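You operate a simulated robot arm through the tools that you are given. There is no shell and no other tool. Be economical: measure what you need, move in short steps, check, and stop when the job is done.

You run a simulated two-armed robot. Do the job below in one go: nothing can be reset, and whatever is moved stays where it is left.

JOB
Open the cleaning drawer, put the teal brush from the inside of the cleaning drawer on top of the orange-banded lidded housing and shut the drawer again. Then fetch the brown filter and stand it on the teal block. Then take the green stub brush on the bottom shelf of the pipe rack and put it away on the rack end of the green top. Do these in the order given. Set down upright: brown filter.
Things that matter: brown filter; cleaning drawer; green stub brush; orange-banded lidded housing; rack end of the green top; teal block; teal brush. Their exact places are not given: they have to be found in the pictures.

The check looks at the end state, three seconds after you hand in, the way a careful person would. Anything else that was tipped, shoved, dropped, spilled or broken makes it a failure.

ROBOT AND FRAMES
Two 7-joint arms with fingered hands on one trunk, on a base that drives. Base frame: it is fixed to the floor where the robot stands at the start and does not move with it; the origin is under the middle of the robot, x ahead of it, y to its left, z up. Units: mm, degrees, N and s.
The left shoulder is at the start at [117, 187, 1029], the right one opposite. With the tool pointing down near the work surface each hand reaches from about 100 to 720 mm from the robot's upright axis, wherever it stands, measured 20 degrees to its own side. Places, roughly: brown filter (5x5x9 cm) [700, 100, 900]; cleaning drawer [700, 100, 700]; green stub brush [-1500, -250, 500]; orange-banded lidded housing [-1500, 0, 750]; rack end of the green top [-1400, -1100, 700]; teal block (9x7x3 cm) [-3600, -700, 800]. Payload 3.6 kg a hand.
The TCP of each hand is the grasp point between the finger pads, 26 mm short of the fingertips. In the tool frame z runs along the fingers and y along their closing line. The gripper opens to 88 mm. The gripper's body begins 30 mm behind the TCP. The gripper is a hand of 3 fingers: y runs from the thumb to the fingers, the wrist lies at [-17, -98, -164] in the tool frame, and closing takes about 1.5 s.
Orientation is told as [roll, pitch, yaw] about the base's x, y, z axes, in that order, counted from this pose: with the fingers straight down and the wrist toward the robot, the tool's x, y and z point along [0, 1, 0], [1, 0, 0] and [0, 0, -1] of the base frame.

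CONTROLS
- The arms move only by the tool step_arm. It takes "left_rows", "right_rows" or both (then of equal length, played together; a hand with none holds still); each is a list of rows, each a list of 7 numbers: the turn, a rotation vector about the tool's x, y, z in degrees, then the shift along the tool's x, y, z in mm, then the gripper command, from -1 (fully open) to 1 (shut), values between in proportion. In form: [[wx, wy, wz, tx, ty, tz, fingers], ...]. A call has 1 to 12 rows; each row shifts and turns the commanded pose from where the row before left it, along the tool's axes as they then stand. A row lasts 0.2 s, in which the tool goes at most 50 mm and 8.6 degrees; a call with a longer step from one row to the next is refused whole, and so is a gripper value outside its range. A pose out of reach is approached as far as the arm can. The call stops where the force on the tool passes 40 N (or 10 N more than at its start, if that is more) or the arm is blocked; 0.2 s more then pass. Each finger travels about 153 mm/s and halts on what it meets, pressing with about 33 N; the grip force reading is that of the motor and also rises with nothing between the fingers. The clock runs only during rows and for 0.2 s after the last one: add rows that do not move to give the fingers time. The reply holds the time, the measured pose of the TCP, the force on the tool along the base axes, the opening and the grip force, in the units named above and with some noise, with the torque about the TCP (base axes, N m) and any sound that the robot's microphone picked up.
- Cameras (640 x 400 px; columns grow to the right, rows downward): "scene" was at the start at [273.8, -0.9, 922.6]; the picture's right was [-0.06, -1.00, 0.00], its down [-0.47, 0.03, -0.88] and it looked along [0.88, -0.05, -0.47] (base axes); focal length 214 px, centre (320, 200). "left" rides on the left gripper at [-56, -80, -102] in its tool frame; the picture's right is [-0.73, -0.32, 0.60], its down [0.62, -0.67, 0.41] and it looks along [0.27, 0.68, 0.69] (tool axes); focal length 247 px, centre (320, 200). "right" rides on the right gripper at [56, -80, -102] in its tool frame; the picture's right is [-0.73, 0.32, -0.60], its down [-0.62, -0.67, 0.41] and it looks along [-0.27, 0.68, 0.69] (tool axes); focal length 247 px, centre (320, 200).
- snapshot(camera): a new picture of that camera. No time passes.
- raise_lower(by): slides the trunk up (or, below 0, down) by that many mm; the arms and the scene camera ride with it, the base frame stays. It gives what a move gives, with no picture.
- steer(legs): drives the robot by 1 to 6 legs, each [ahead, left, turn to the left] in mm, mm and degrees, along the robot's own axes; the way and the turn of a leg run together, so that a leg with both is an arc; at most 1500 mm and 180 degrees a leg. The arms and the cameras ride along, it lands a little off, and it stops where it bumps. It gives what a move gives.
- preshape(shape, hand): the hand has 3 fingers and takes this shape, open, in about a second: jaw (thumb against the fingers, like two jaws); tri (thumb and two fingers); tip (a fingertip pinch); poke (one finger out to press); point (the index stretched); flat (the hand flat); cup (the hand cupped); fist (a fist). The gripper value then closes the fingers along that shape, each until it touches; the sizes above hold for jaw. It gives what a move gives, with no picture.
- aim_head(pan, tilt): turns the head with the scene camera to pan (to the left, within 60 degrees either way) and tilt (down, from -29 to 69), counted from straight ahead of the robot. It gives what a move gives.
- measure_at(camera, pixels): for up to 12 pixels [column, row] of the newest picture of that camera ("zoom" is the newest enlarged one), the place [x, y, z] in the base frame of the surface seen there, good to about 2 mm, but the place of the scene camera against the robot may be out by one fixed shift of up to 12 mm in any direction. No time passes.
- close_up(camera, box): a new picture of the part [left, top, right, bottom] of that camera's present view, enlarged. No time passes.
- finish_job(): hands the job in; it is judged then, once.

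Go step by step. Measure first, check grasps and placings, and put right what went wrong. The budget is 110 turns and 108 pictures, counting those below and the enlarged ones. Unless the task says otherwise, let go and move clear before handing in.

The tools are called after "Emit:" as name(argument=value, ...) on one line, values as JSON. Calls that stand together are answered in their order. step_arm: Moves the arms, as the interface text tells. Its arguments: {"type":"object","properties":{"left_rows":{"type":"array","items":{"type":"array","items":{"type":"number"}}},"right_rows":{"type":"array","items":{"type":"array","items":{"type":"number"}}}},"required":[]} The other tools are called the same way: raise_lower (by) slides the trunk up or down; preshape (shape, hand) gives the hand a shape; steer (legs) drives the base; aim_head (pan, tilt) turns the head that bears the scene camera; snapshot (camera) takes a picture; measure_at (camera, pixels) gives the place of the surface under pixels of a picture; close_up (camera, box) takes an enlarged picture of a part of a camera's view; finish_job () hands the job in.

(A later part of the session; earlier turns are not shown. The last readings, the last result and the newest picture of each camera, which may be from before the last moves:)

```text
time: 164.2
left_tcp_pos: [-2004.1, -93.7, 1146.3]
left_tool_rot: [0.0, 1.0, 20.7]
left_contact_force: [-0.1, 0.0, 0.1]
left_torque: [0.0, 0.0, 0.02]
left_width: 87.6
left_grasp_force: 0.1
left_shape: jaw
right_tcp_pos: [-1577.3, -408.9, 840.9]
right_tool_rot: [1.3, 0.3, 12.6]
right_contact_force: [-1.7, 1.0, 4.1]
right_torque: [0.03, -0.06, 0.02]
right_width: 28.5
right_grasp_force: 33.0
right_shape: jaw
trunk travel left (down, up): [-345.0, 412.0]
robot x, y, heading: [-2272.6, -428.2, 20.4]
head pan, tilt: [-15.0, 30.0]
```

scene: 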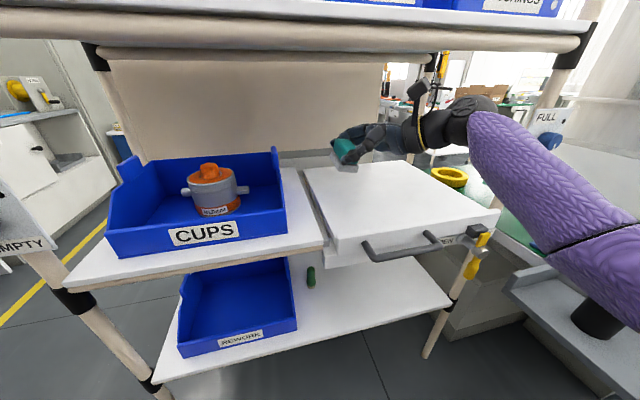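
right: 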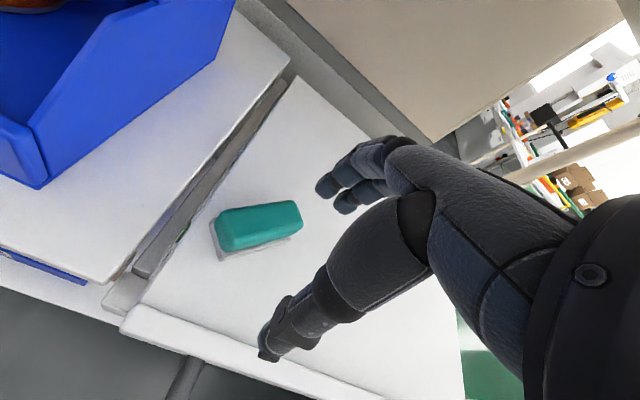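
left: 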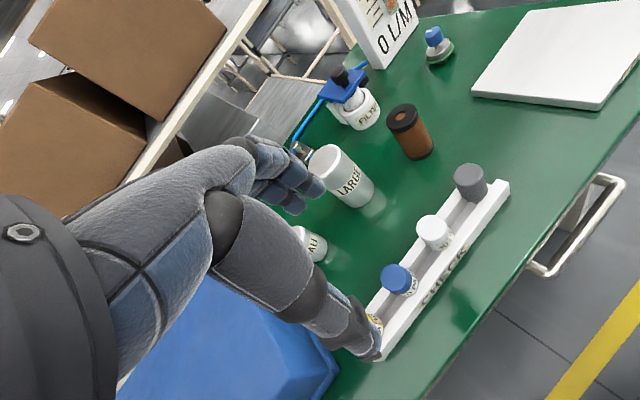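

It rests on the box (4 N). I'll open, shift 15 mm along the brush so it ends near the fingertips, tilt 52° sideways, and regrip.

Emit:
step_arm(right_rows=[[0, 0, 0, 0, 0, 0, 0.2], [0, 0, 0, 0, 0, 0, -0.4], [0, 0, 0, 0, 0, 0, -0.5], [0, 0, 0, -15, 0, 0, -0.5], [0, 8.6, 0, 0, 0, 0, -0.5], [0, 8.6, 0, 0, 0, 0, -0.5], [0, 8.6, 0, 0, 0, 0, -0.5], [0, 8.6, 0, 0, 0, 0, -0.5], [0, 8.6, 0, 0, 0, 0, -0.5], [0, 8.6, 0, 0, 0, 0, -0.5], [0, 0, 0, 0, 0, 0, -0.5]])

Emit:
step_arm(right_rows=[[0, 0, 0, 0, 0, 0, 0.3], [0, 0, 0, 0, 0, 0, 1], [0, 0, 0, 0, 0, 0, 1], [0, 0, 0, 0, 0, 0, 1], [0, 0, 0, 0, 0, 0, 1], [0, 0, 0, 16, 0, -12, 1], [0, 0, 0, 31, 0, -25, 1], [0, 0, 0, 31, 0, -25, 1], [0, 0, 0, 31, 0, -25, 1], [0, 0, 0, 0, 0, 0, 1]])

Emit:
close_up(camera="scene", box=[300, 80, 440, 230])

```text
time: 166.6
left_tcp_pos: [-2002.3, -94.5, 1145.9]
left_tool_rot: [0.1, 1.1, 21.0]
left_contact_force: [-0.2, 0.0, 0.1]
left_torque: [0.0, 0.02, -0.02]
left_width: 87.9
left_grasp_force: 0.1
left_shape: jaw
right_tcp_pos: [-1575.6, -424.1, 838.2]
right_tool_rot: [53.0, 0.3, 12.3]
right_contact_force: [-0.8, -0.3, 0.6]
right_torque: [0.02, 0.04, 0.04]
right_width: 65.6
right_grasp_force: 0.0
right_shape: jaw
trunk travel left (down, up): [-345.0, 412.0]
robot x, y, heading: [-2274.7, -426.4, 20.1]
head pan, tilt: [-15.0, 30.0]
```

```text
time: 168.8
left_tcp_pos: [-2001.0, -94.2, 1144.7]
left_tool_rot: [0.1, 1.1, 20.8]
left_contact_force: [0.7, 0.3, 0.1]
left_torque: [-0.03, -0.01, 0.01]
left_width: 87.7
left_grasp_force: 0.0
left_shape: jaw
right_tcp_pos: [-1575.1, -427.6, 981.1]
right_tool_rot: [52.9, 0.3, 12.4]
right_contact_force: [-0.4, -0.3, -0.4]
right_torque: [0.02, 0.01, -0.02]
right_width: 27.0
right_grasp_force: 32.3
right_shape: jaw
trunk travel left (down, up): [-345.0, 412.0]
robot x, y, heading: [-2270.5, -428.7, 20.7]
head pan, tilt: [-15.0, 30.0]
```

```text
2.67 times, centred on (370, 155) of scene
```

zoom: 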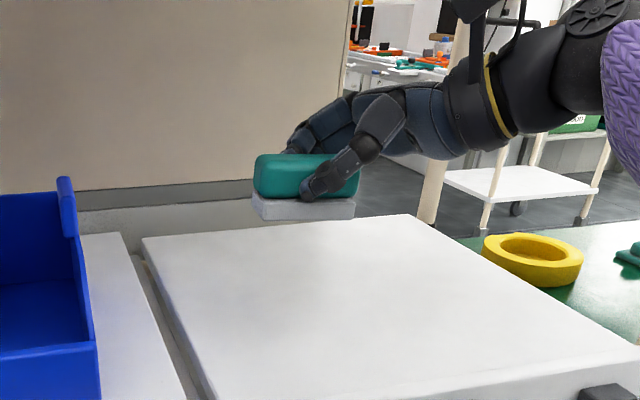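

The brush is level and well gripped at its middle, with its centre about 15 mm past the TCP. I'll lower slightly and drive back over to the housing.

Emit:
step_arm(right_rows=[[0, 0, 0, -8.8, 0, 6.6, 1], [0, 0, 0, 0, 0, 0, 1]])

Emit:
steer(legs=[[0, 246, 0], [53, 0, 0]])

```text
time: 169.4
left_tcp_pos: [-2002.3, -95.1, 1144.3]
left_tool_rot: [0.1, 1.1, 20.9]
left_contact_force: [0.6, 0.2, -0.8]
left_torque: [-0.01, 0.01, 0.02]
left_width: 87.7
left_grasp_force: 0.0
left_shape: jaw
right_tcp_pos: [-1575.7, -427.5, 969.5]
right_tool_rot: [52.9, 0.4, 12.6]
right_contact_force: [0.7, -0.8, -1.1]
right_torque: [-0.03, -0.03, -0.02]
right_width: 27.0
right_grasp_force: 33.0
right_shape: jaw
trunk travel left (down, up): [-345.0, 412.0]
robot x, y, heading: [-2275.1, -426.2, 20.0]
head pan, tilt: [-15.0, 30.0]
```

```text
time: 171.7
left_tcp_pos: [-2035.2, 148.1, 1144.5]
left_tool_rot: [0.1, 1.3, 20.9]
left_contact_force: [0.6, -0.1, -0.7]
left_torque: [-0.02, 0.02, 0.0]
left_width: 87.9
left_grasp_force: 0.1
left_shape: jaw
right_tcp_pos: [-1607.0, -186.7, 967.5]
right_tool_rot: [52.8, 0.5, 12.4]
right_contact_force: [0.3, 0.2, -1.4]
right_torque: [0.02, -0.02, -0.02]
right_width: 27.3
right_grasp_force: 33.1
right_shape: jaw
trunk travel left (down, up): [-345.0, 412.0]
robot x, y, heading: [-2306.6, -189.8, 20.4]
head pan, tilt: [-15.0, 30.0]
```

Emit:
step_arm(right_rows=[[0, 0, 0, 14.5, 9, 19.1, 1], [0, 0, 0, 14.5, 9, 19.1, 1], [0, 0, 0, 14.5, 9.1, 19.1, 1], [0, 0, 0, 14.5, 9.1, 19.1, 1], [0, 0, 0, 0, 0, 0, 1]])

Emit:
close_up(camera="scene", box=[275, 110, 385, 185])

```text
time: 172.9
left_tcp_pos: [-2036.5, 146.5, 1145.6]
left_tool_rot: [0.1, 1.1, 20.9]
left_contact_force: [0.7, 0.0, -0.2]
left_torque: [-0.02, -0.02, 0.0]
left_width: 87.9
left_grasp_force: 0.1
left_shape: jaw
right_tcp_pos: [-1594.9, -85.5, 968.8]
right_tool_rot: [53.0, 0.4, 12.5]
right_contact_force: [0.9, 0.8, -1.0]
right_torque: [0.01, -0.02, -0.02]
right_width: 27.1
right_grasp_force: 32.8
right_shape: jaw
trunk travel left (down, up): [-345.0, 412.0]
robot x, y, heading: [-2305.1, -187.1, 20.3]
head pan, tilt: [-15.0, 30.0]
```

```text
5.33 times, centred on (330, 148) of scene
```

zoom: 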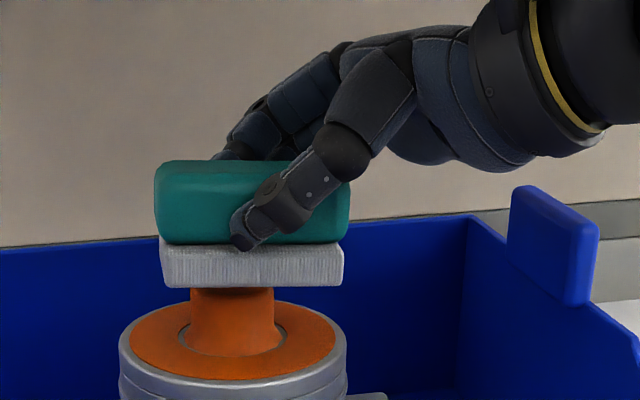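

Emit:
measure_at(camera="zoom", pixels=[[164, 265], [250, 265], [340, 265], [192, 310], [233, 310], [274, 310], [250, 285], [200, 180], [330, 180]])

```text
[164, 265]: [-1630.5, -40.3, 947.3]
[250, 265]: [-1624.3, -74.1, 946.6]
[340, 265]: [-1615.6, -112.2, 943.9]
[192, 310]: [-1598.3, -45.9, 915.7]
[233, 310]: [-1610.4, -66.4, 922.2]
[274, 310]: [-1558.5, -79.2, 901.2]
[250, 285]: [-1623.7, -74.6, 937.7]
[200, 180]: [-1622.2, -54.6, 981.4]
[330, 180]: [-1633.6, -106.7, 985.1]
```

In the camera's own frame the brush is about 12 mm too near and 7 mm too far right. I'll shift it, lower to just above the knob and check.

Emit:
step_arm(right_rows=[[0, 0, 0, 2.8, 13, 3.8, 1], [0, 0, 0, -3.2, 0, 2.4, 1], [0, 0, 0, -2.4, 0, 1.8, 1], [0, 0, 0, 0, 0, 0, 1]])

Emit:
close_up(camera="scene", box=[275, 110, 385, 185])

Emit:
measure_at(camera="zoom", pixels=[[157, 280], [233, 280], [325, 280], [210, 315], [233, 315], [255, 315], [240, 220]])

```text
time: 173.9
left_tcp_pos: [-2036.4, 146.2, 1144.4]
left_tool_rot: [0.1, 1.1, 20.9]
left_contact_force: [1.4, 0.2, 0.4]
left_torque: [-0.01, 0.0, -0.01]
left_width: 88.0
left_grasp_force: 0.0
left_shape: jaw
right_tcp_pos: [-1582.5, -77.2, 962.5]
right_tool_rot: [52.9, 0.4, 12.6]
right_contact_force: [-0.8, -0.1, 0.4]
right_torque: [-0.01, 0.0, 0.0]
right_width: 27.1
right_grasp_force: 32.9
right_shape: jaw
trunk travel left (down, up): [-345.0, 412.0]
robot x, y, heading: [-2307.7, -189.0, 20.5]
head pan, tilt: [-15.0, 30.0]
```

```text
5.33 times, centred on (330, 148) of scene
```

zoom: 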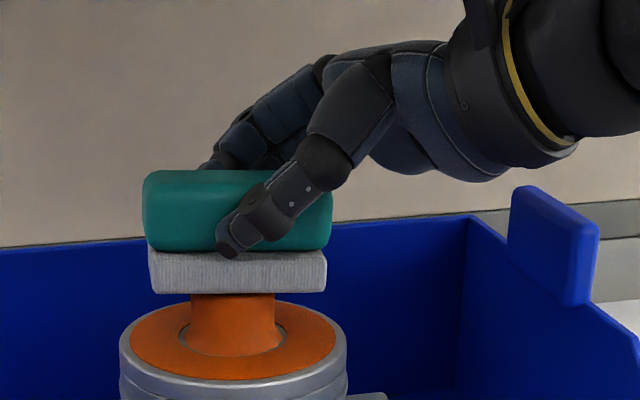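

```text
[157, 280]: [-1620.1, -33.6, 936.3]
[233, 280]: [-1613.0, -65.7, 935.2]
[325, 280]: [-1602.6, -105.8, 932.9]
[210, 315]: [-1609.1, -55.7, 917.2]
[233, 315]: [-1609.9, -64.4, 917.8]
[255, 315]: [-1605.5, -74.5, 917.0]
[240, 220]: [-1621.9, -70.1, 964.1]
```

The brush's grey base is now centred on the knob within about 5 mm. I'll nudge 3 mm further in and lower until it touches.

Emit:
step_arm(right_rows=[[0, 0, 0, 0.9, 3, 1.2, 1], [0, 0, 0, -1.6, 0, 1.2, 1], [0, 0, 0, -0.8, 0, 0.6, 1], [0, 0, 0, -0.8, 0, 0.6, 1], [0, 0, 0, 0, 0, 0, 1]])

```text
time: 175.1
left_tcp_pos: [-2037.4, 146.7, 1144.7]
left_tool_rot: [0.1, 1.0, 21.0]
left_contact_force: [0.6, 0.8, -0.1]
left_torque: [0.0, 0.02, 0.0]
left_width: 87.4
left_grasp_force: 0.0
left_shape: jaw
right_tcp_pos: [-1581.8, -74.0, 960.8]
right_tool_rot: [53.1, 0.1, 12.5]
right_contact_force: [1.3, 0.0, 8.2]
right_torque: [0.02, -0.03, -0.01]
right_width: 27.4
right_grasp_force: 32.8
right_shape: jaw
trunk travel left (down, up): [-345.0, 412.0]
robot x, y, heading: [-2303.0, -192.1, 20.2]
head pan, tilt: [-15.0, 30.0]
```

Contact is 8 N. I'll ease up slightly, open wide slowly and check before withdrawing.

Emit:
step_arm(right_rows=[[0, 0, 0, 0.6, 0, -0.4, 1], [0, 0, 0, 0, 0, 0, 0.4], [0, 0, 0, 0, 0, 0, 0.2], [0, 0, 0, 0, 0, 0, 0], [0, 0, 0, 0, 0, 0, -0.4], [0, 0, 0, 0, 0, 0, -0.8], [0, 0, 0, 0, 0, 0, -1], [0, 0, 0, 0, 0, 0, -1]])

Emit:
close_up(camera="scene", box=[275, 110, 385, 185])

```text
time: 176.9
left_tcp_pos: [-2036.5, 147.5, 1144.1]
left_tool_rot: [0.1, 1.1, 20.9]
left_contact_force: [-0.2, -0.4, 0.1]
left_torque: [-0.02, 0.01, 0.05]
left_width: 87.8
left_grasp_force: 0.0
left_shape: jaw
right_tcp_pos: [-1580.1, -75.4, 959.1]
right_tool_rot: [52.9, 0.4, 12.4]
right_contact_force: [-1.0, 1.1, -0.5]
right_torque: [0.02, 0.01, -0.01]
right_width: 88.0
right_grasp_force: 0.0
right_shape: jaw
trunk travel left (down, up): [-345.0, 412.0]
robot x, y, heading: [-2308.2, -188.1, 20.2]
head pan, tilt: [-15.0, 30.0]
```

```text
5.33 times, centred on (330, 148) of scene
```

zoom: 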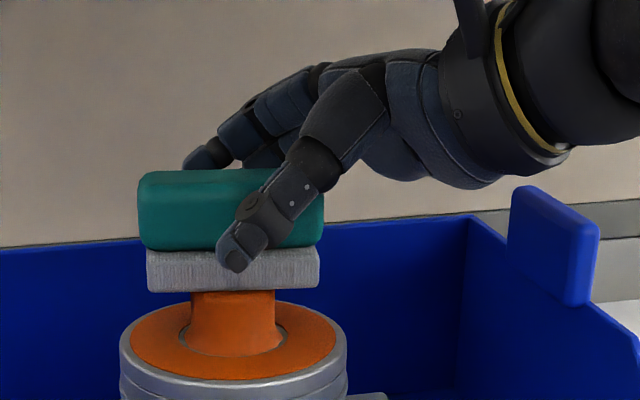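

The brush sits level on the knob and the hand feels no load. I'll withdraw along the fingers.

Emit:
step_arm(right_rows=[[0, 0, 0, -1, 0, -8, -1], [0, 0, 0, -2, 0, -12, -1], [0, 0, 0, -4, 0, -20, -1], [0, 0, 0, -6, 0, -25, -1], [0, 0, 0, -8, -15, -25, -1], [0, 0, 0, -8, -30, -20, -1], [0, 0, 0, 0, -40, 0, -1], [0, 0, 0, 0, 0, 0, -1]])

Emit:
close_up(camera="scene", box=[250, 90, 410, 220])

```text
time: 178.7
left_tcp_pos: [-2036.9, 146.9, 1144.8]
left_tool_rot: [0.1, 1.1, 20.9]
left_contact_force: [0.7, -0.3, -0.1]
left_torque: [-0.02, 0.01, 0.02]
left_width: 87.8
left_grasp_force: 0.1
left_shape: jaw
right_tcp_pos: [-1642.5, -197.9, 1000.9]
right_tool_rot: [52.9, 0.5, 12.6]
right_contact_force: [0.0, -0.8, -0.1]
right_torque: [-0.04, 0.02, -0.03]
right_width: 88.0
right_grasp_force: 0.1
right_shape: jaw
trunk travel left (down, up): [-345.0, 412.0]
robot x, y, heading: [-2304.6, -191.1, 20.2]
head pan, tilt: [-15.0, 30.0]
```

```text
3.08 times, centred on (330, 155) of scene
```

zoom: 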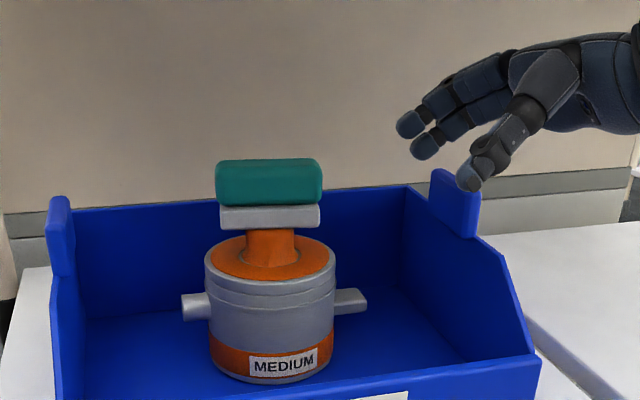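

The brush stands on the housing. With few turns left I'll batch moves: retract the hand, then go back round to the drawer by sidestepping without turning, and lower the trunk to its starting height.

Emit:
step_arm(right_rows=[[0, 0, 0, 0, -40, 0, -1], [0, 0, 0, 0, -45, 0, -1], [0, 0, 0, 0, -45, 0, -1], [0, 0, 0, 0, -40, 0, -1], [0, -7.6, 0, 0, 0, 0, -1], [0, -7.6, 0, 0, 0, 0, -1], [0, -7.6, 0, 0, 0, 0, -1], [0, -7.6, 0, 0, 0, 0, -1], [0, -7.6, 0, 0, 0, 0, -1], [0, -7.6, 0, 0, 0, 0, -1], [0, -7.3, 0, 0, 0, 0, -1]])

Emit:
steer(legs=[[-260, 0, 0], [394, 1071, 0]])

Emit:
steer(legs=[[1218, -448, 0], [751, -276, 0], [-316, -860, 0]])

Emit:
raise_lower(by=-170)

```text
time: 181.1
left_tcp_pos: [-2036.9, 148.2, 1144.4]
left_tool_rot: [-0.1, 1.1, 20.9]
left_contact_force: [0.0, -0.3, 0.7]
left_torque: [0.02, 0.02, 0.03]
left_width: 87.8
left_grasp_force: 0.0
left_shape: jaw
right_tcp_pos: [-1807.1, -234.1, 1004.2]
right_tool_rot: [-0.2, 0.4, 12.6]
right_contact_force: [1.1, 0.1, -0.6]
right_torque: [0.02, 0.01, 0.0]
right_width: 87.8
right_grasp_force: 0.1
right_shape: jaw
trunk travel left (down, up): [-345.0, 412.0]
robot x, y, heading: [-2307.8, -189.3, 20.3]
head pan, tilt: [-15.0, 30.0]
```

```text
time: 188.4
left_tcp_pos: [-2273.4, 1209.7, 1146.2]
left_tool_rot: [0.0, 1.1, 20.2]
left_contact_force: [-0.1, 0.5, 0.0]
left_torque: [0.01, -0.03, 0.0]
left_width: 87.8
left_grasp_force: 0.0
left_shape: jaw
right_tcp_pos: [-2047.7, 826.2, 1003.3]
right_tool_rot: [-0.1, 0.3, 11.8]
right_contact_force: [-0.6, 0.3, -0.7]
right_torque: [0.01, -0.01, 0.0]
right_width: 87.8
right_grasp_force: 0.1
right_shape: jaw
trunk travel left (down, up): [-345.0, 412.0]
robot x, y, heading: [-2544.4, 879.9, 19.7]
head pan, tilt: [-15.0, 30.0]
```

```text
time: 203.4
left_tcp_pos: [-193.0, 237.2, 1145.3]
left_tool_rot: [0.1, 1.1, 18.7]
left_contact_force: [0.3, 0.4, 0.2]
left_torque: [0.02, 0.01, 0.02]
left_width: 87.7
left_grasp_force: 0.1
left_shape: jaw
right_tcp_pos: [23.3, -151.7, 1003.9]
right_tool_rot: [0.0, 0.3, 10.4]
right_contact_force: [0.1, 0.1, -0.1]
right_torque: [0.01, 0.02, -0.03]
right_width: 87.9
right_grasp_force: 0.1
right_shape: jaw
trunk travel left (down, up): [-345.0, 412.0]
robot x, y, heading: [-471.3, -83.2, 18.5]
head pan, tilt: [-15.0, 30.0]
```

```text
time: 205.3
left_tcp_pos: [-148.5, 253.0, 925.3]
left_tool_rot: [0.2, 9.9, 18.7]
left_contact_force: [-0.2, 0.9, 0.8]
left_torque: [0.03, -0.03, 0.0]
left_width: 88.0
left_grasp_force: 0.1
left_shape: jaw
right_tcp_pos: [23.3, -151.3, 834.0]
right_tool_rot: [0.0, 0.2, 10.2]
right_contact_force: [-0.3, 0.3, 0.4]
right_torque: [0.01, -0.01, 0.0]
right_width: 87.7
right_grasp_force: 0.0
right_shape: jaw
trunk travel left (down, up): [-175.0, 582.0]
robot x, y, heading: [-473.9, -89.8, 18.4]
head pan, tilt: [-15.0, 30.0]
```

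Arrived at (-474,-90), heading 18.4. I'll put the hand level, lower it to handle height and drive up to just short of the handle.

Emit:
step_arm(right_rows=[[0, 0, -8.5, 0, 0, 0, -1], [-8.2, 0, 0, 0, 0, 0, -1], [-8.2, 0, 0, 0, 0, 0, -1], [-8.2, 0, 0, 0, 0, 0, -1], [-8.2, 0, 0, 0, 0, 0, -1], [-8.2, 0, 0, 0, 0, 0, -1], [-8.2, 0, 0, 0, 0, 0, -1], [-8.2, 0, 0, 0, 0, 0, -1], [-8.2, 0, 0, 0, 0, 0, -1], [-8.2, 0, 0, 0, 0, 0, -1], [-8.2, 0, 0, 0, 0, 0, -1], [-8, 0, 0, 0, 0, 0, -1]])

Emit:
step_arm(right_rows=[[0, 0, 0, 0, -37, -23, -1], [0, 0, 0, 0, -37, -23, -1], [0, 0, 0, 0, -37, -23, -1], [0, 0, 0, 0, 0, 0, -1]])

Emit:
steer(legs=[[290, -13, 0]])

Emit:
snapshot(camera="right")

```text
time: 207.8
left_tcp_pos: [-149.2, 252.8, 924.6]
left_tool_rot: [0.3, 10.0, 18.8]
left_contact_force: [0.2, 0.1, 0.3]
left_torque: [0.03, 0.0, -0.02]
left_width: 87.8
left_grasp_force: 0.0
left_shape: jaw
right_tcp_pos: [58.3, -145.3, 808.4]
right_tool_rot: [-47.5, -75.9, 69.8]
right_contact_force: [0.1, -0.1, 0.1]
right_torque: [-0.01, 0.01, 0.0]
right_width: 87.8
right_grasp_force: 0.2
right_shape: jaw
right hand out of reach, approached as far as the arm can: row 2, 3, 4
trunk travel left (down, up): [-175.0, 582.0]
robot x, y, heading: [-474.1, -88.0, 18.2]
head pan, tilt: [-15.0, 30.0]
stopped in row 12 (right hand): the arm was blocked; the commanded pose is now the measured one
```

```text
time: 208.8
left_tcp_pos: [-149.4, 252.0, 924.4]
left_tool_rot: [0.2, 10.0, 18.7]
left_contact_force: [-0.6, -0.6, 0.4]
left_torque: [-0.01, -0.01, -0.01]
left_width: 87.7
left_grasp_force: 0.1
left_shape: jaw
right_tcp_pos: [-12.6, -198.5, 714.3]
right_tool_rot: [-46.8, -76.1, 69.2]
right_contact_force: [-0.4, -0.7, 0.6]
right_torque: [0.0, 0.04, -0.01]
right_width: 87.7
right_grasp_force: 0.0
right_shape: jaw
trunk travel left (down, up): [-175.0, 582.0]
robot x, y, heading: [-474.6, -89.5, 18.1]
head pan, tilt: [-15.0, 30.0]
```

```text
time: 210.7
left_tcp_pos: [127.2, 328.6, 925.4]
left_tool_rot: [0.2, 10.0, 18.6]
left_contact_force: [0.0, 0.6, -0.1]
left_torque: [0.05, -0.03, 0.03]
left_width: 88.1
left_grasp_force: 0.0
left_shape: jaw
right_tcp_pos: [265.4, -121.7, 713.2]
right_tool_rot: [-46.9, -75.9, 68.9]
right_contact_force: [-0.6, -0.1, -0.3]
right_torque: [0.02, 0.01, -0.01]
right_width: 87.8
right_grasp_force: 0.1
right_shape: jaw
trunk travel left (down, up): [-175.0, 582.0]
robot x, y, heading: [-199.1, -10.9, 18.0]
head pan, tilt: [-15.0, 30.0]
```

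```text
23 pictures are left
```

right: 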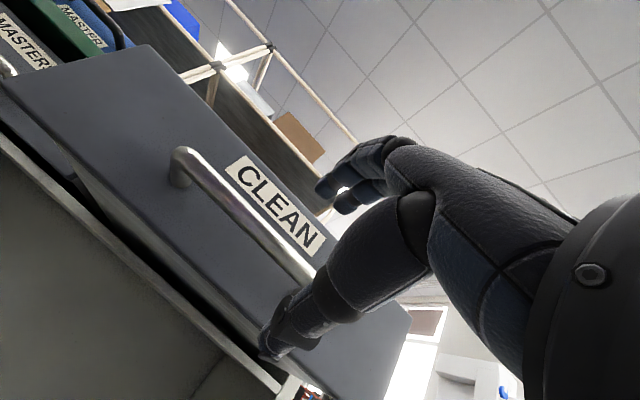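

The hand is at the handle with a slight tilt, which is fine. I'll move to the known handle position (331,-62,722), grip it and push the drawer back in.

Emit:
step_arm(right_rows=[[0, 0, 0, 27.5, 28.4, 0, -1], [0, 0, 0, 0, 0, 40, -1], [0, 0, 0, 0, 0, 40, -1], [0, 0, 0, 0, 0, 0, -1], [0, 0, 0, 0, 0, 0, 0.3], [0, 0, 0, 0, 0, 0, 1], [0, 0, 0, 0, 0, 0, 1], [0, 0, 0, 0, 0, 0, 1], [0, 0, 0, 0, 0, 0, 1], [0, 0, 0, 0, 0, 0, 1]])

Emit:
step_arm(right_rows=[[0, 0, 0, -1.3, 3.1, 19.7, 1], [0, 0, 0, -1.3, 3.1, 19.7, 1], [0, 0, 0, -1.3, 3.1, 19.7, 1], [0, 0, 0, -1.3, 3.1, 19.7, 1], [0, 0, 0, -1.3, 3.1, 19.7, 1], [0, 0, 0, -1.3, 3.1, 19.7, 1], [0, 0, 0, -1.3, 3.1, 19.7, 1], [0, 0, 0, -1.3, 3.1, 19.7, 1], [0, 0, 0, -1.3, 3.1, 19.7, 1], [0, 0, 0, -1.3, 3.1, 19.7, 1], [0, 0, 0, -0.6, 1.6, 10, 1]])

Emit:
step_arm(right_rows=[[0, 0, 0, -0.6, 1.6, 10, 1], [0, 0, 0, -0.3, 0.8, 5, 1], [0, 0, 0, -0.3, 0.8, 5, 1], [0, 0, 0, 0, 0, 0, 1]])

Emit:
snapshot(camera="scene")

```text
time: 212.9
left_tcp_pos: [127.0, 328.3, 923.4]
left_tool_rot: [0.2, 10.1, 18.7]
left_contact_force: [0.0, 0.4, -0.3]
left_torque: [-0.01, -0.03, 0.02]
left_width: 88.1
left_grasp_force: 0.1
left_shape: jaw
right_tcp_pos: [331.1, -62.4, 722.6]
right_tool_rot: [-46.2, -75.8, 68.4]
right_contact_force: [1.0, 0.6, -11.3]
right_torque: [0.1, 0.01, -0.05]
right_width: 2.6
right_grasp_force: 32.9
right_shape: jaw
trunk travel left (down, up): [-175.0, 582.0]
robot x, y, heading: [-199.7, -11.2, 18.2]
head pan, tilt: [-15.0, 30.0]
```

```text
time: 215.3
left_tcp_pos: [127.5, 328.0, 925.7]
left_tool_rot: [0.2, 10.0, 18.6]
left_contact_force: [0.0, 0.0, -0.1]
left_torque: [-0.01, 0.01, 0.03]
left_width: 87.7
left_grasp_force: 0.1
left_shape: jaw
right_tcp_pos: [528.4, 6.8, 722.5]
right_tool_rot: [-46.9, -76.0, 69.0]
right_contact_force: [-0.6, 1.0, -0.6]
right_torque: [0.0, 0.0, 0.0]
right_width: 1.5
right_grasp_force: 32.9
right_shape: jaw
trunk travel left (down, up): [-175.0, 582.0]
robot x, y, heading: [-198.1, -11.8, 18.1]
head pan, tilt: [-15.0, 30.0]
```

```text
time: 216.3
left_tcp_pos: [128.5, 327.1, 925.3]
left_tool_rot: [0.2, 10.0, 18.6]
left_contact_force: [-0.1, -0.2, 1.1]
left_torque: [0.01, 0.01, -0.02]
left_width: 87.6
left_grasp_force: 0.0
left_shape: jaw
right_tcp_pos: [547.0, 15.4, 720.8]
right_tool_rot: [-46.9, -75.9, 69.2]
right_contact_force: [-0.1, -0.7, 0.7]
right_torque: [0.02, 0.03, -0.01]
right_width: 1.4
right_grasp_force: 32.7
right_shape: jaw
trunk travel left (down, up): [-175.0, 582.0]
robot x, y, heading: [-198.2, -11.7, 18.0]
head pan, tilt: [-15.0, 30.0]
```

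```text
22 pictures are left
```

scene: 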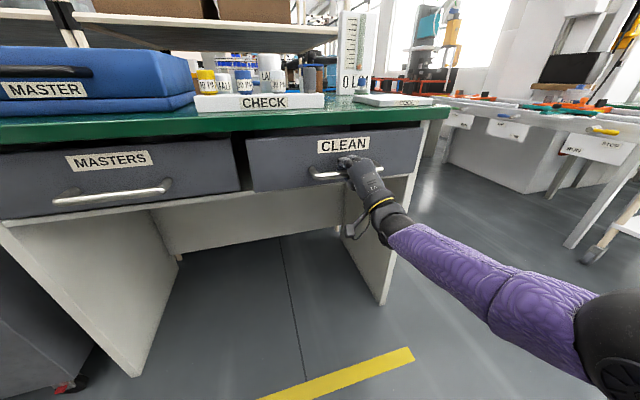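

The drawer looks flush again. I'll verify it by measuring, let go, back off, raise the trunk, turn the hand down and move over the bench towards the filter.

Emit:
measure_at(camera="scene", pixels=[[343, 145], [270, 170], [410, 145], [240, 165], [303, 80], [309, 70]])

Emit:
step_arm(right_rows=[[0, 0, 0, 0, 0, 0, 0], [0, 0, 0, 0, 0, 0, -1], [0, 0, 0, 0, 0, 0, -1], [0, 0, 0, 0.6, -1.6, -10, -1], [0, 0, 0, 1.3, -3.1, -20, -1], [0, 0, 0, 2, -5, -35, -1], [0, 0, 0, 2, -5, -35, -1]])

Emit:
raise_lower(by=300)

Emit:
step_arm(right_rows=[[8.2, 0, 0, 0, 0, 0, -1], [8.2, 0, 0, 0, 0, 0, -1], [8.2, 0, 0, 0, 0, 0, -1], [8.2, 0, 0, 0, 0, 0, -1], [8.2, 0, 0, 0, 0, 0, -1], [8.2, 0, 0, 0, 0, 0, -1], [8.2, 0, 0, 0, 0, 0, -1], [8.2, 0, 0, 0, 0, 0, -1], [8.2, 0, 0, 0, 0, 0, -1], [6.6, 0, 0, 0, 0, 0, -1], [0, 0, 0, 0, 0, 0, -1]])

Emit:
steer(legs=[[200, 0, 0]])

Emit:
snapshot(camera="right")

```text
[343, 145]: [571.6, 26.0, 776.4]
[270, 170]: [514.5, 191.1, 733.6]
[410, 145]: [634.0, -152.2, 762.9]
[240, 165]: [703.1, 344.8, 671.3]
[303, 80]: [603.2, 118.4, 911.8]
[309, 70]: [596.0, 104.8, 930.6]
```

```text
time: 217.9
left_tcp_pos: [127.5, 328.1, 925.0]
left_tool_rot: [0.2, 10.1, 18.6]
left_contact_force: [-0.3, 0.8, 0.6]
left_torque: [-0.01, -0.02, 0.0]
left_width: 87.6
left_grasp_force: 0.0
left_shape: jaw
right_tcp_pos: [450.7, -18.2, 726.7]
right_tool_rot: [-47.0, -76.1, 69.1]
right_contact_force: [-0.2, 0.5, 0.4]
right_torque: [-0.02, 0.01, -0.01]
right_width: 87.8
right_grasp_force: 0.2
right_shape: jaw
trunk travel left (down, up): [-175.0, 582.0]
robot x, y, heading: [-196.4, -13.1, 18.1]
head pan, tilt: [-15.0, 30.0]
```

```text
time: 220.9
left_tcp_pos: [127.6, 327.8, 1224.5]
left_tool_rot: [0.2, 10.1, 18.6]
left_contact_force: [0.0, -0.3, 0.7]
left_torque: [-0.02, 0.04, -0.04]
left_width: 87.9
left_grasp_force: 0.1
left_shape: jaw
right_tcp_pos: [451.5, -19.1, 1023.4]
right_tool_rot: [-46.8, -76.0, 69.0]
right_contact_force: [-0.2, 0.2, 0.0]
right_torque: [0.0, -0.01, 0.0]
right_width: 88.0
right_grasp_force: 0.0
right_shape: jaw
trunk travel left (down, up): [-475.0, 282.0]
robot x, y, heading: [-199.4, -11.7, 18.2]
head pan, tilt: [-15.0, 30.0]
```

```text
time: 223.3
left_tcp_pos: [127.8, 328.7, 1225.3]
left_tool_rot: [0.2, 10.0, 18.6]
left_contact_force: [-0.6, 0.1, -0.7]
left_torque: [-0.01, -0.03, 0.0]
left_width: 87.8
left_grasp_force: 0.1
left_shape: jaw
right_tcp_pos: [449.7, -19.0, 1023.9]
right_tool_rot: [-10.1, 0.1, 23.2]
right_contact_force: [-0.2, 0.0, 0.3]
right_torque: [-0.01, -0.01, 0.04]
right_width: 87.7
right_grasp_force: 0.1
right_shape: jaw
trunk travel left (down, up): [-475.0, 282.0]
robot x, y, heading: [-196.2, -10.4, 18.2]
head pan, tilt: [-15.0, 30.0]
```

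```text
time: 224.9
left_tcp_pos: [318.9, 392.8, 1224.9]
left_tool_rot: [0.2, 10.1, 18.9]
left_contact_force: [0.3, 0.6, -0.2]
left_torque: [-0.01, 0.03, 0.0]
left_width: 87.8
left_grasp_force: 0.0
left_shape: jaw
right_tcp_pos: [644.2, 48.3, 1023.3]
right_tool_rot: [-10.2, 0.1, 23.5]
right_contact_force: [-0.2, 0.2, -0.3]
right_torque: [-0.02, 0.0, 0.0]
right_width: 87.8
right_grasp_force: 0.1
right_shape: jaw
trunk travel left (down, up): [-475.0, 282.0]
robot x, y, heading: [-8.5, 51.3, 18.5]
head pan, tilt: [-15.0, 30.0]
```

```text
21 pictures are left
```

right: 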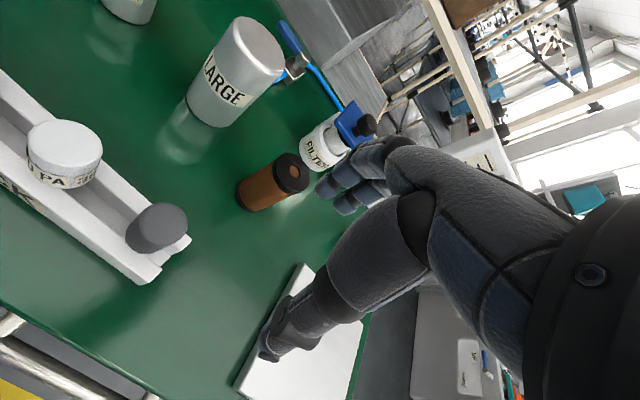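

The label measures (572,26) against (593,33) originally, so the drawer is still about 22 mm open. I'll go back, level the fist, push the handle home and return.

Emit:
steer(legs=[[-200, 0, 0]])

Emit:
step_arm(right_rows=[[-8.2, 0, 0, 0, 0, 0, -1], [-8.2, 0, 0, 0, 0, 0, -1], [-8.2, 0, 0, 0, 0, 0, -1], [-8.2, 0, 0, 0, 0, 0, 0], [-8.2, 0, 0, 0, 0, 0, 1], [-8.2, 0, 0, 0, 0, 0, 1], [-8.2, 0, 0, 0, 0, 0, 1], [-8.2, 0, 0, 0, 0, 0, 1], [-8.2, 0, 0, 0, 0, 0, 1], [-6.6, 0, 0, 0, 0, 0, 1], [0, 0, 0, 0, 0, 0, 1]])

Emit:
raise_lower(by=-300)

Emit:
step_arm(right_rows=[[0, 0, 0, -1.3, 3.1, 19.7, 1], [0, 0, 0, -1.3, 3.1, 19.7, 1], [0, 0, 0, -0.6, 1.6, 10, 1], [0, 0, 0, -0.6, 1.6, 10, 1], [0, 0, 0, -0.6, 1.6, 10, 1], [0, 0, 0, -0.6, 1.6, 10, 1], [0, 0, 0, -0.6, 1.6, 10, 1], [0, 0, 0, 0, 0, 0, 1]])

Emit:
snapshot(camera="scene")

Emit:
measure_at(camera="scene", pixels=[[343, 145], [270, 170], [410, 145], [330, 150], [390, 135]])

```text
time: 226.6
left_tcp_pos: [123.9, 328.2, 1224.9]
left_tool_rot: [0.3, 10.0, 18.8]
left_contact_force: [-0.8, -1.3, 0.5]
left_torque: [0.03, -0.02, -0.06]
left_width: 87.6
left_grasp_force: 0.0
left_shape: jaw
right_tcp_pos: [450.1, -18.0, 1025.7]
right_tool_rot: [-10.2, 0.1, 23.3]
right_contact_force: [-0.3, -0.1, -0.5]
right_torque: [-0.03, 0.0, 0.01]
right_width: 87.8
right_grasp_force: 0.1
right_shape: jaw
trunk travel left (down, up): [-475.0, 282.0]
robot x, y, heading: [-198.5, -16.4, 18.3]
head pan, tilt: [-15.0, 30.0]
```

```text
time: 229.0
left_tcp_pos: [125.4, 329.0, 1224.2]
left_tool_rot: [0.2, 10.0, 18.8]
left_contact_force: [0.8, -0.2, -0.8]
left_torque: [-0.02, -0.05, 0.02]
left_width: 88.0
left_grasp_force: 0.1
left_shape: jaw
right_tcp_pos: [448.7, -17.0, 1023.6]
right_tool_rot: [-47.0, -76.0, 69.5]
right_contact_force: [0.2, -0.2, -0.2]
right_torque: [-0.01, 0.01, 0.04]
right_width: 0.1
right_grasp_force: 32.8
right_shape: jaw
trunk travel left (down, up): [-475.0, 282.0]
robot x, y, heading: [-200.0, -14.3, 18.4]
head pan, tilt: [-15.0, 30.0]
```

```text
time: 232.0
left_tcp_pos: [125.1, 328.2, 925.5]
left_tool_rot: [0.3, 10.0, 18.9]
left_contact_force: [-0.3, 0.1, 0.3]
left_torque: [0.0, 0.0, -0.02]
left_width: 87.9
left_grasp_force: 0.1
left_shape: jaw
right_tcp_pos: [450.7, -19.0, 724.7]
right_tool_rot: [-47.1, -76.1, 69.5]
right_contact_force: [0.0, -0.3, 0.9]
right_torque: [-0.04, 0.0, -0.01]
right_width: 0.4
right_grasp_force: 32.9
right_shape: jaw
trunk travel left (down, up): [-175.0, 582.0]
robot x, y, heading: [-197.3, -12.2, 18.1]
head pan, tilt: [-15.0, 30.0]
```

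```text
time: 233.3
left_tcp_pos: [122.8, 327.4, 926.5]
left_tool_rot: [0.2, 9.9, 18.8]
left_contact_force: [-0.3, -1.0, 0.2]
left_torque: [0.0, -0.04, -0.03]
left_width: 87.6
left_grasp_force: 0.0
left_shape: jaw
right_tcp_pos: [512.7, 7.3, 726.7]
right_tool_rot: [-49.3, -76.3, 71.7]
right_contact_force: [-25.7, -9.4, 7.3]
right_torque: [-0.05, -0.06, -0.4]
right_width: 0.0
right_grasp_force: 33.0
right_shape: jaw
trunk travel left (down, up): [-175.0, 582.0]
robot x, y, heading: [-199.5, -12.3, 18.1]
head pan, tilt: [-15.0, 30.0]
stopped in row 6 (right hand): the force on the tool passed its limit (the readings are from after the stop); the commanded pose is now the measured one
```

```text
20 pictures are left
```

scene: 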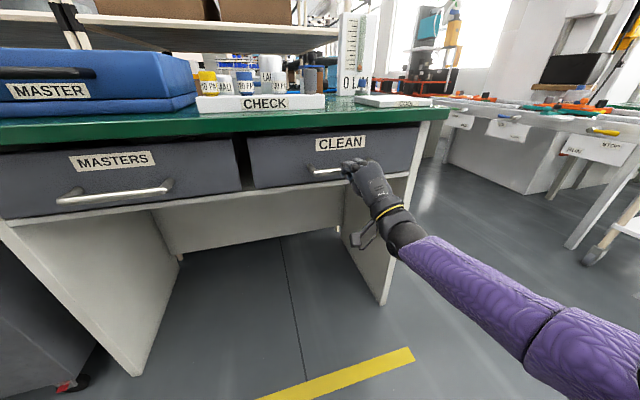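

```text
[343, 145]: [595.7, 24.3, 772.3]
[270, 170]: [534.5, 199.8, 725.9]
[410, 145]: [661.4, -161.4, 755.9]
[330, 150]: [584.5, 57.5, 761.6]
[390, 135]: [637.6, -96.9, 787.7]
```

The label is back at u≈571, so the drawer is shut. I'll retreat, raise the trunk, turn the hand down, return over the bench and measure the filter.

Emit:
step_arm(right_rows=[[0, 0, 0, 1.3, -3.1, -20, 1], [0, 0, 0, 1.3, -3.1, -20, 0], [0, 0, 0, 1.6, -4, -25, -1], [0, 0, 0, 0, 0, 0, -1]])

Emit:
raise_lower(by=300)

Emit:
step_arm(right_rows=[[8.2, 0, 0, 0, 0, 0, -1], [8.2, 0, 0, 0, 0, 0, -1], [8.2, 0, 0, 0, 0, 0, -1], [8.2, 0, 0, 0, 0, 0, -1], [8.2, 0, 0, 0, 0, 0, -1], [8.2, 0, 0, 0, 0, 0, -1], [8.2, 0, 0, 0, 0, 0, -1], [8.2, 0, 0, 0, 0, 0, -1], [8.2, 0, 0, 0, 0, 0, -1], [6.6, 0, 0, 0, 0, 0, -1], [0, 0, 0, 0, 0, 0, -1]])

Emit:
steer(legs=[[200, 0, 0]])

Emit:
snapshot(camera="right")

Emit:
measure_at(camera="right", pixels=[[288, 170], [275, 165], [302, 165], [290, 185], [262, 188], [285, 160], [322, 150], [156, 228], [250, 215]])

```text
time: 234.3
left_tcp_pos: [125.0, 328.4, 924.8]
left_tool_rot: [0.3, 10.1, 18.8]
left_contact_force: [0.2, 0.1, -0.1]
left_torque: [-0.04, 0.0, -0.02]
left_width: 87.6
left_grasp_force: 0.1
left_shape: jaw
right_tcp_pos: [452.9, -15.7, 722.9]
right_tool_rot: [-47.5, -76.1, 70.1]
right_contact_force: [-0.3, 0.3, -0.5]
right_torque: [0.02, 0.0, -0.03]
right_width: 87.7
right_grasp_force: 0.1
right_shape: jaw
trunk travel left (down, up): [-175.0, 582.0]
robot x, y, heading: [-198.0, -9.0, 18.4]
head pan, tilt: [-15.0, 30.0]
```

```text
time: 237.3
left_tcp_pos: [125.9, 328.7, 1224.9]
left_tool_rot: [0.2, 10.1, 18.8]
left_contact_force: [-0.5, 0.9, -0.2]
left_torque: [0.0, -0.01, 0.0]
left_width: 88.2
left_grasp_force: 0.1
left_shape: jaw
right_tcp_pos: [454.1, -15.2, 1024.1]
right_tool_rot: [-47.4, -76.1, 70.2]
right_contact_force: [-0.4, 0.2, -1.0]
right_torque: [-0.01, 0.02, 0.01]
right_width: 87.8
right_grasp_force: 0.0
right_shape: jaw
trunk travel left (down, up): [-475.0, 282.0]
robot x, y, heading: [-200.5, -13.7, 18.3]
head pan, tilt: [-15.0, 30.0]
```

```text
time: 239.7
left_tcp_pos: [124.9, 327.2, 1225.0]
left_tool_rot: [0.3, 10.0, 18.8]
left_contact_force: [0.0, -0.5, 0.0]
left_torque: [0.06, 0.0, -0.02]
left_width: 87.9
left_grasp_force: 0.1
left_shape: jaw
right_tcp_pos: [453.1, -15.2, 1023.4]
right_tool_rot: [-10.2, -0.2, 23.4]
right_contact_force: [-0.3, 0.4, 0.1]
right_torque: [0.02, 0.01, 0.0]
right_width: 87.8
right_grasp_force: 0.1
right_shape: jaw
trunk travel left (down, up): [-475.0, 282.0]
robot x, y, heading: [-199.5, -12.0, 18.2]
head pan, tilt: [-15.0, 30.0]
```

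```text
time: 241.3
left_tcp_pos: [320.0, 393.1, 1224.5]
left_tool_rot: [0.2, 10.1, 18.8]
left_contact_force: [0.4, 0.9, -0.4]
left_torque: [-0.01, -0.03, 0.02]
left_width: 87.8
left_grasp_force: 0.0
left_shape: jaw
right_tcp_pos: [649.8, 50.8, 1023.8]
right_tool_rot: [-10.2, -0.1, 23.5]
right_contact_force: [-0.2, 0.0, -0.1]
right_torque: [-0.03, 0.0, 0.02]
right_width: 87.7
right_grasp_force: 0.0
right_shape: jaw
trunk travel left (down, up): [-475.0, 282.0]
robot x, y, heading: [-5.8, 54.5, 18.5]
head pan, tilt: [-15.0, 30.0]
```

```text
19 pictures are left
```

right: 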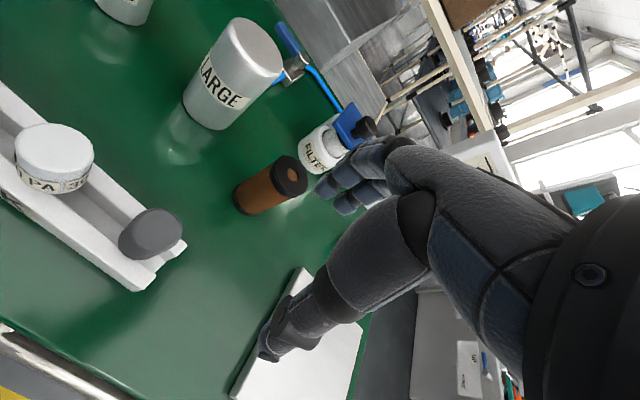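

```text
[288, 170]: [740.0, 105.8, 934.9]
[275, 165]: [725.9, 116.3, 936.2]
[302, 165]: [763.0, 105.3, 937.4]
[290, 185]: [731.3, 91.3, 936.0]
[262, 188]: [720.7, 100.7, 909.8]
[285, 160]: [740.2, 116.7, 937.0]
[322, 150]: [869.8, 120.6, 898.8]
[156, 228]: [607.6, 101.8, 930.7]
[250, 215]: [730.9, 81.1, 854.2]
```

The filter's centre is about (741,104), top z 936 and base z about 850, with free space round it. I'll drive 90 mm closer, straighten the hand, go down over it, grip and lift.

Emit:
steer(legs=[[90, 0, 0]])

Emit:
step_arm(right_rows=[[0, 5, 0, 0, 0, 0, -1], [0, 5.2, 0, 0, 0, 0, -1], [0, 0, 0, 20, 12.5, 0, -1], [0, 0, 0, 0, 0, 0, -1]])

Emit:
snapshot(camera="right")

```text
time: 242.4
left_tcp_pos: [404.6, 421.7, 1225.3]
left_tool_rot: [0.2, 10.2, 18.9]
left_contact_force: [-0.2, -0.1, -0.5]
left_torque: [0.01, 0.04, 0.02]
left_width: 88.0
left_grasp_force: 0.2
left_shape: jaw
right_tcp_pos: [733.9, 77.4, 1022.4]
right_tool_rot: [-10.3, -0.2, 23.5]
right_contact_force: [0.6, -0.1, 0.1]
right_torque: [0.01, -0.03, 0.02]
right_width: 87.7
right_grasp_force: 0.1
right_shape: jaw
trunk travel left (down, up): [-475.0, 282.0]
robot x, y, heading: [77.2, 81.1, 18.2]
head pan, tilt: [-15.0, 30.0]
```

```text
time: 243.4
left_tcp_pos: [403.3, 420.7, 1224.9]
left_tool_rot: [0.2, 10.1, 18.9]
left_contact_force: [-0.2, -0.5, 0.9]
left_torque: [0.01, -0.04, -0.01]
left_width: 88.0
left_grasp_force: 0.0
left_shape: jaw
right_tcp_pos: [737.8, 99.6, 1023.0]
right_tool_rot: [0.0, 0.0, 23.3]
right_contact_force: [0.3, -0.5, 0.6]
right_torque: [0.0, 0.03, 0.02]
right_width: 87.8
right_grasp_force: 0.1
right_shape: jaw
trunk travel left (down, up): [-475.0, 282.0]
robot x, y, heading: [80.7, 79.8, 18.2]
head pan, tilt: [-15.0, 30.0]
```

```text
18 pictures are left
```

right: 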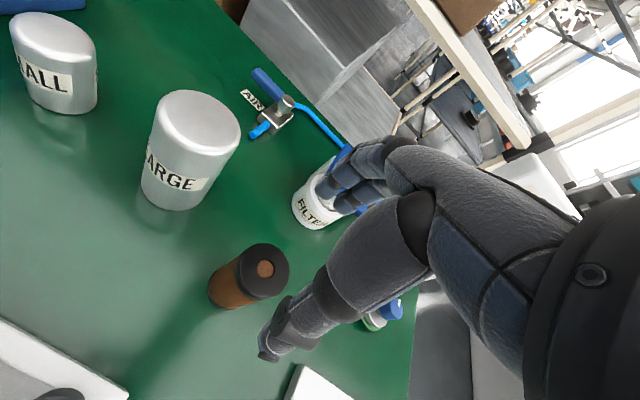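

Centred within about 5 mm. I'll correct, descend, grip, lift high, draw in and back away.

Emit:
step_arm(right_rows=[[0, 0, 0, 2.5, 4.4, 0, -1], [0, 0, 0, 0, 0, 40, -1], [0, 0, 0, 0, 0, 40, -1], [0, 0, 0, 0, 0, 30, -1], [0, 0, 0, 0, 0, 12, -1], [0, 0, 0, 0, 0, 0, -1], [0, 0, 0, 0, 0, 0, 0], [0, 0, 0, 0, 0, 0, 1], [0, 0, 0, 0, 0, 0, 1], [0, 0, 0, 0, 0, 0, 1], [0, 0, 0, 0, 0, 0, 1], [0, 0, 0, 0, 0, 0, 1]])

Emit:
step_arm(right_rows=[[0, 0, 0, 0, 0, -20, 1], [0, 0, 0, 0, 0, -40, 1], [0, 0, 0, 0, 0, -45, 1], [0, 0, 0, 0, 0, -45, 1], [0, 0, 0, 0, -40, 0, 1], [0, 0, 0, 0, -45, 0, 1], [0, 0, 0, 0, -45, 0, 1], [0, 0, 0, 0, -45, 0, 1], [0, 0, 0, 0, 0, 0, 1]])

Emit:
steer(legs=[[-560, 0, 0]])

Emit:
snapshot(camera="right")

```text
time: 246.0
left_tcp_pos: [402.6, 420.4, 1225.5]
left_tool_rot: [0.3, 10.0, 18.8]
left_contact_force: [0.4, -0.2, 0.6]
left_torque: [0.0, 0.01, -0.03]
left_width: 88.0
left_grasp_force: 0.2
left_shape: jaw
right_tcp_pos: [741.2, 103.5, 903.5]
right_tool_rot: [0.1, -0.3, 23.5]
right_contact_force: [0.7, -1.5, 5.8]
right_torque: [-0.05, -0.15, -0.02]
right_width: 30.1
right_grasp_force: 33.7
right_shape: jaw
trunk travel left (down, up): [-475.0, 282.0]
robot x, y, heading: [80.3, 83.4, 18.4]
head pan, tilt: [-15.0, 30.0]
```

```text
time: 248.0
left_tcp_pos: [403.5, 422.0, 1224.4]
left_tool_rot: [0.3, 10.2, 18.9]
left_contact_force: [0.0, 0.6, -1.3]
left_torque: [0.0, 0.0, 0.03]
left_width: 88.0
left_grasp_force: 0.0
left_shape: jaw
right_tcp_pos: [580.0, 36.0, 1050.9]
right_tool_rot: [0.0, 0.0, 23.5]
right_contact_force: [-0.3, 0.3, 0.2]
right_torque: [-0.01, 0.01, -0.01]
right_width: 29.8
right_grasp_force: 32.6
right_shape: jaw
trunk travel left (down, up): [-475.0, 282.0]
robot x, y, heading: [77.9, 83.2, 18.1]
head pan, tilt: [-15.0, 30.0]
```

```text
time: 251.2
left_tcp_pos: [-123.1, 246.7, 1223.6]
left_tool_rot: [0.2, 10.0, 19.2]
left_contact_force: [-0.3, -0.8, 0.2]
left_torque: [0.0, 0.01, 0.02]
left_width: 87.9
left_grasp_force: 0.0
left_shape: jaw
right_tcp_pos: [55.2, -135.9, 1051.8]
right_tool_rot: [0.0, -0.3, 23.8]
right_contact_force: [-1.0, 0.8, 0.1]
right_torque: [0.0, -0.03, -0.03]
right_width: 30.3
right_grasp_force: 32.4
right_shape: jaw
trunk travel left (down, up): [-475.0, 282.0]
robot x, y, heading: [-446.4, -94.8, 18.7]
head pan, tilt: [-15.0, 30.0]
```

```text
17 pictures are left
```

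right: 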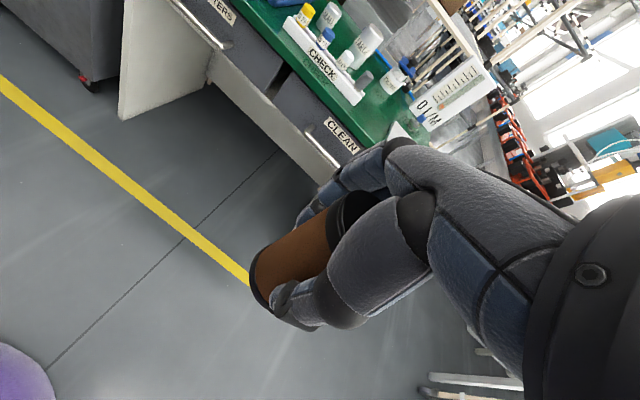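

The filter is held upright (30 mm at the pads). I'll drive round by sidestepping to the far aisle, turn to face the other bench and look.

Emit:
steer(legs=[[306, 904, 0], [-1229, 416, 0], [-805, 272, 0]])

Emit:
steer(legs=[[-607, -1325, 0], [0, 0, 160]])

Emit:
aim_head(pan=0, tilt=28)

Emit:
snapshot(camera="scene")

```text
time: 266.3
left_tcp_pos: [-2280.1, 1172.3, 1225.0]
left_tool_rot: [0.3, 10.0, 21.9]
left_contact_force: [-0.9, -1.0, -0.4]
left_torque: [0.03, 0.0, 0.02]
left_width: 87.9
left_grasp_force: 0.0
left_shape: jaw
right_tcp_pos: [-2085.0, 795.6, 1051.2]
right_tool_rot: [0.0, -0.2, 26.6]
right_contact_force: [0.5, -0.8, -0.5]
right_torque: [0.03, 0.0, 0.0]
right_width: 29.7
right_grasp_force: 33.4
right_shape: jaw
trunk travel left (down, up): [-475.0, 282.0]
robot x, y, heading: [-2587.2, 815.0, 21.6]
head pan, tilt: [-15.0, 30.0]
```

```text
time: 280.3
left_tcp_pos: [-3089.1, -897.1, 1224.8]
left_tool_rot: [0.1, 9.9, -177.5]
left_contact_force: [-1.0, -1.0, 0.0]
left_torque: [0.02, 0.01, -0.01]
left_width: 88.2
left_grasp_force: 0.1
left_shape: jaw
right_tcp_pos: [-3150.3, -476.0, 1051.8]
right_tool_rot: [-0.1, -0.1, -172.9]
right_contact_force: [0.0, -0.1, 0.2]
right_torque: [-0.03, 0.03, 0.01]
right_width: 29.8
right_grasp_force: 32.9
right_shape: jaw
trunk travel left (down, up): [-475.0, 282.0]
robot x, y, heading: [-2681.1, -658.0, -177.8]
head pan, tilt: [-15.0, 30.0]
```

```text
time: 281.0
left_tcp_pos: [-3090.9, -896.3, 1225.8]
left_tool_rot: [0.3, 10.1, -177.5]
left_contact_force: [0.3, 0.2, -1.1]
left_torque: [0.01, -0.01, -0.01]
left_width: 87.7
left_grasp_force: 0.0
left_shape: jaw
right_tcp_pos: [-3151.1, -477.1, 1051.6]
right_tool_rot: [0.0, 0.0, -172.9]
right_contact_force: [-0.3, -0.6, -1.6]
right_torque: [-0.02, -0.01, 0.02]
right_width: 29.8
right_grasp_force: 33.2
right_shape: jaw
trunk travel left (down, up): [-475.0, 282.0]
robot x, y, heading: [-2688.1, -664.1, -178.0]
head pan, tilt: [0.0, 28.0]
```

```text
16 pictures are left
```

scene: 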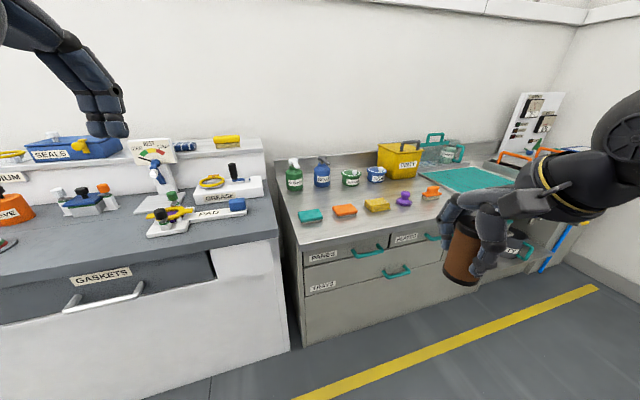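

The teal block is at (312,215), at the left end of a row of blocks. I'll measure it.

Emit:
measure_at(camera="scene", pixels=[[312, 213], [300, 213], [303, 209], [321, 208], [324, 214], [304, 219], [325, 219], [330, 225], [345, 209], [300, 225], [285, 215], [295, 188]])

Emit:
close_up(camera="scene", box=[270, 180, 370, 245])

```text
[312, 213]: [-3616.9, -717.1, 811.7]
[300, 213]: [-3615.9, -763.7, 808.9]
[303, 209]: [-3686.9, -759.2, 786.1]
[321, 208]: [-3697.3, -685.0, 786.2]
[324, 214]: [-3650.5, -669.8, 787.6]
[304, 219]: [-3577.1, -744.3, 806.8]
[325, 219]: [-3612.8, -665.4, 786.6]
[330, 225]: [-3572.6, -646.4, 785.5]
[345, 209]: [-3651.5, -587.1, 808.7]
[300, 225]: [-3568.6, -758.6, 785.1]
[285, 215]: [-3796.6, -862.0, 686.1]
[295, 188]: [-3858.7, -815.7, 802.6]
```

```text
6.15 times, centred on (320, 212) of scene
```

zoom: 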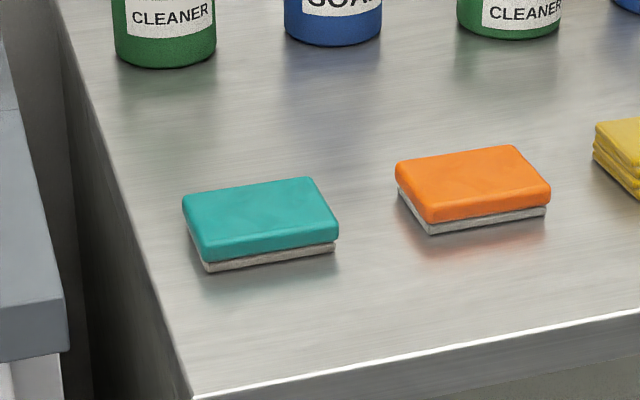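

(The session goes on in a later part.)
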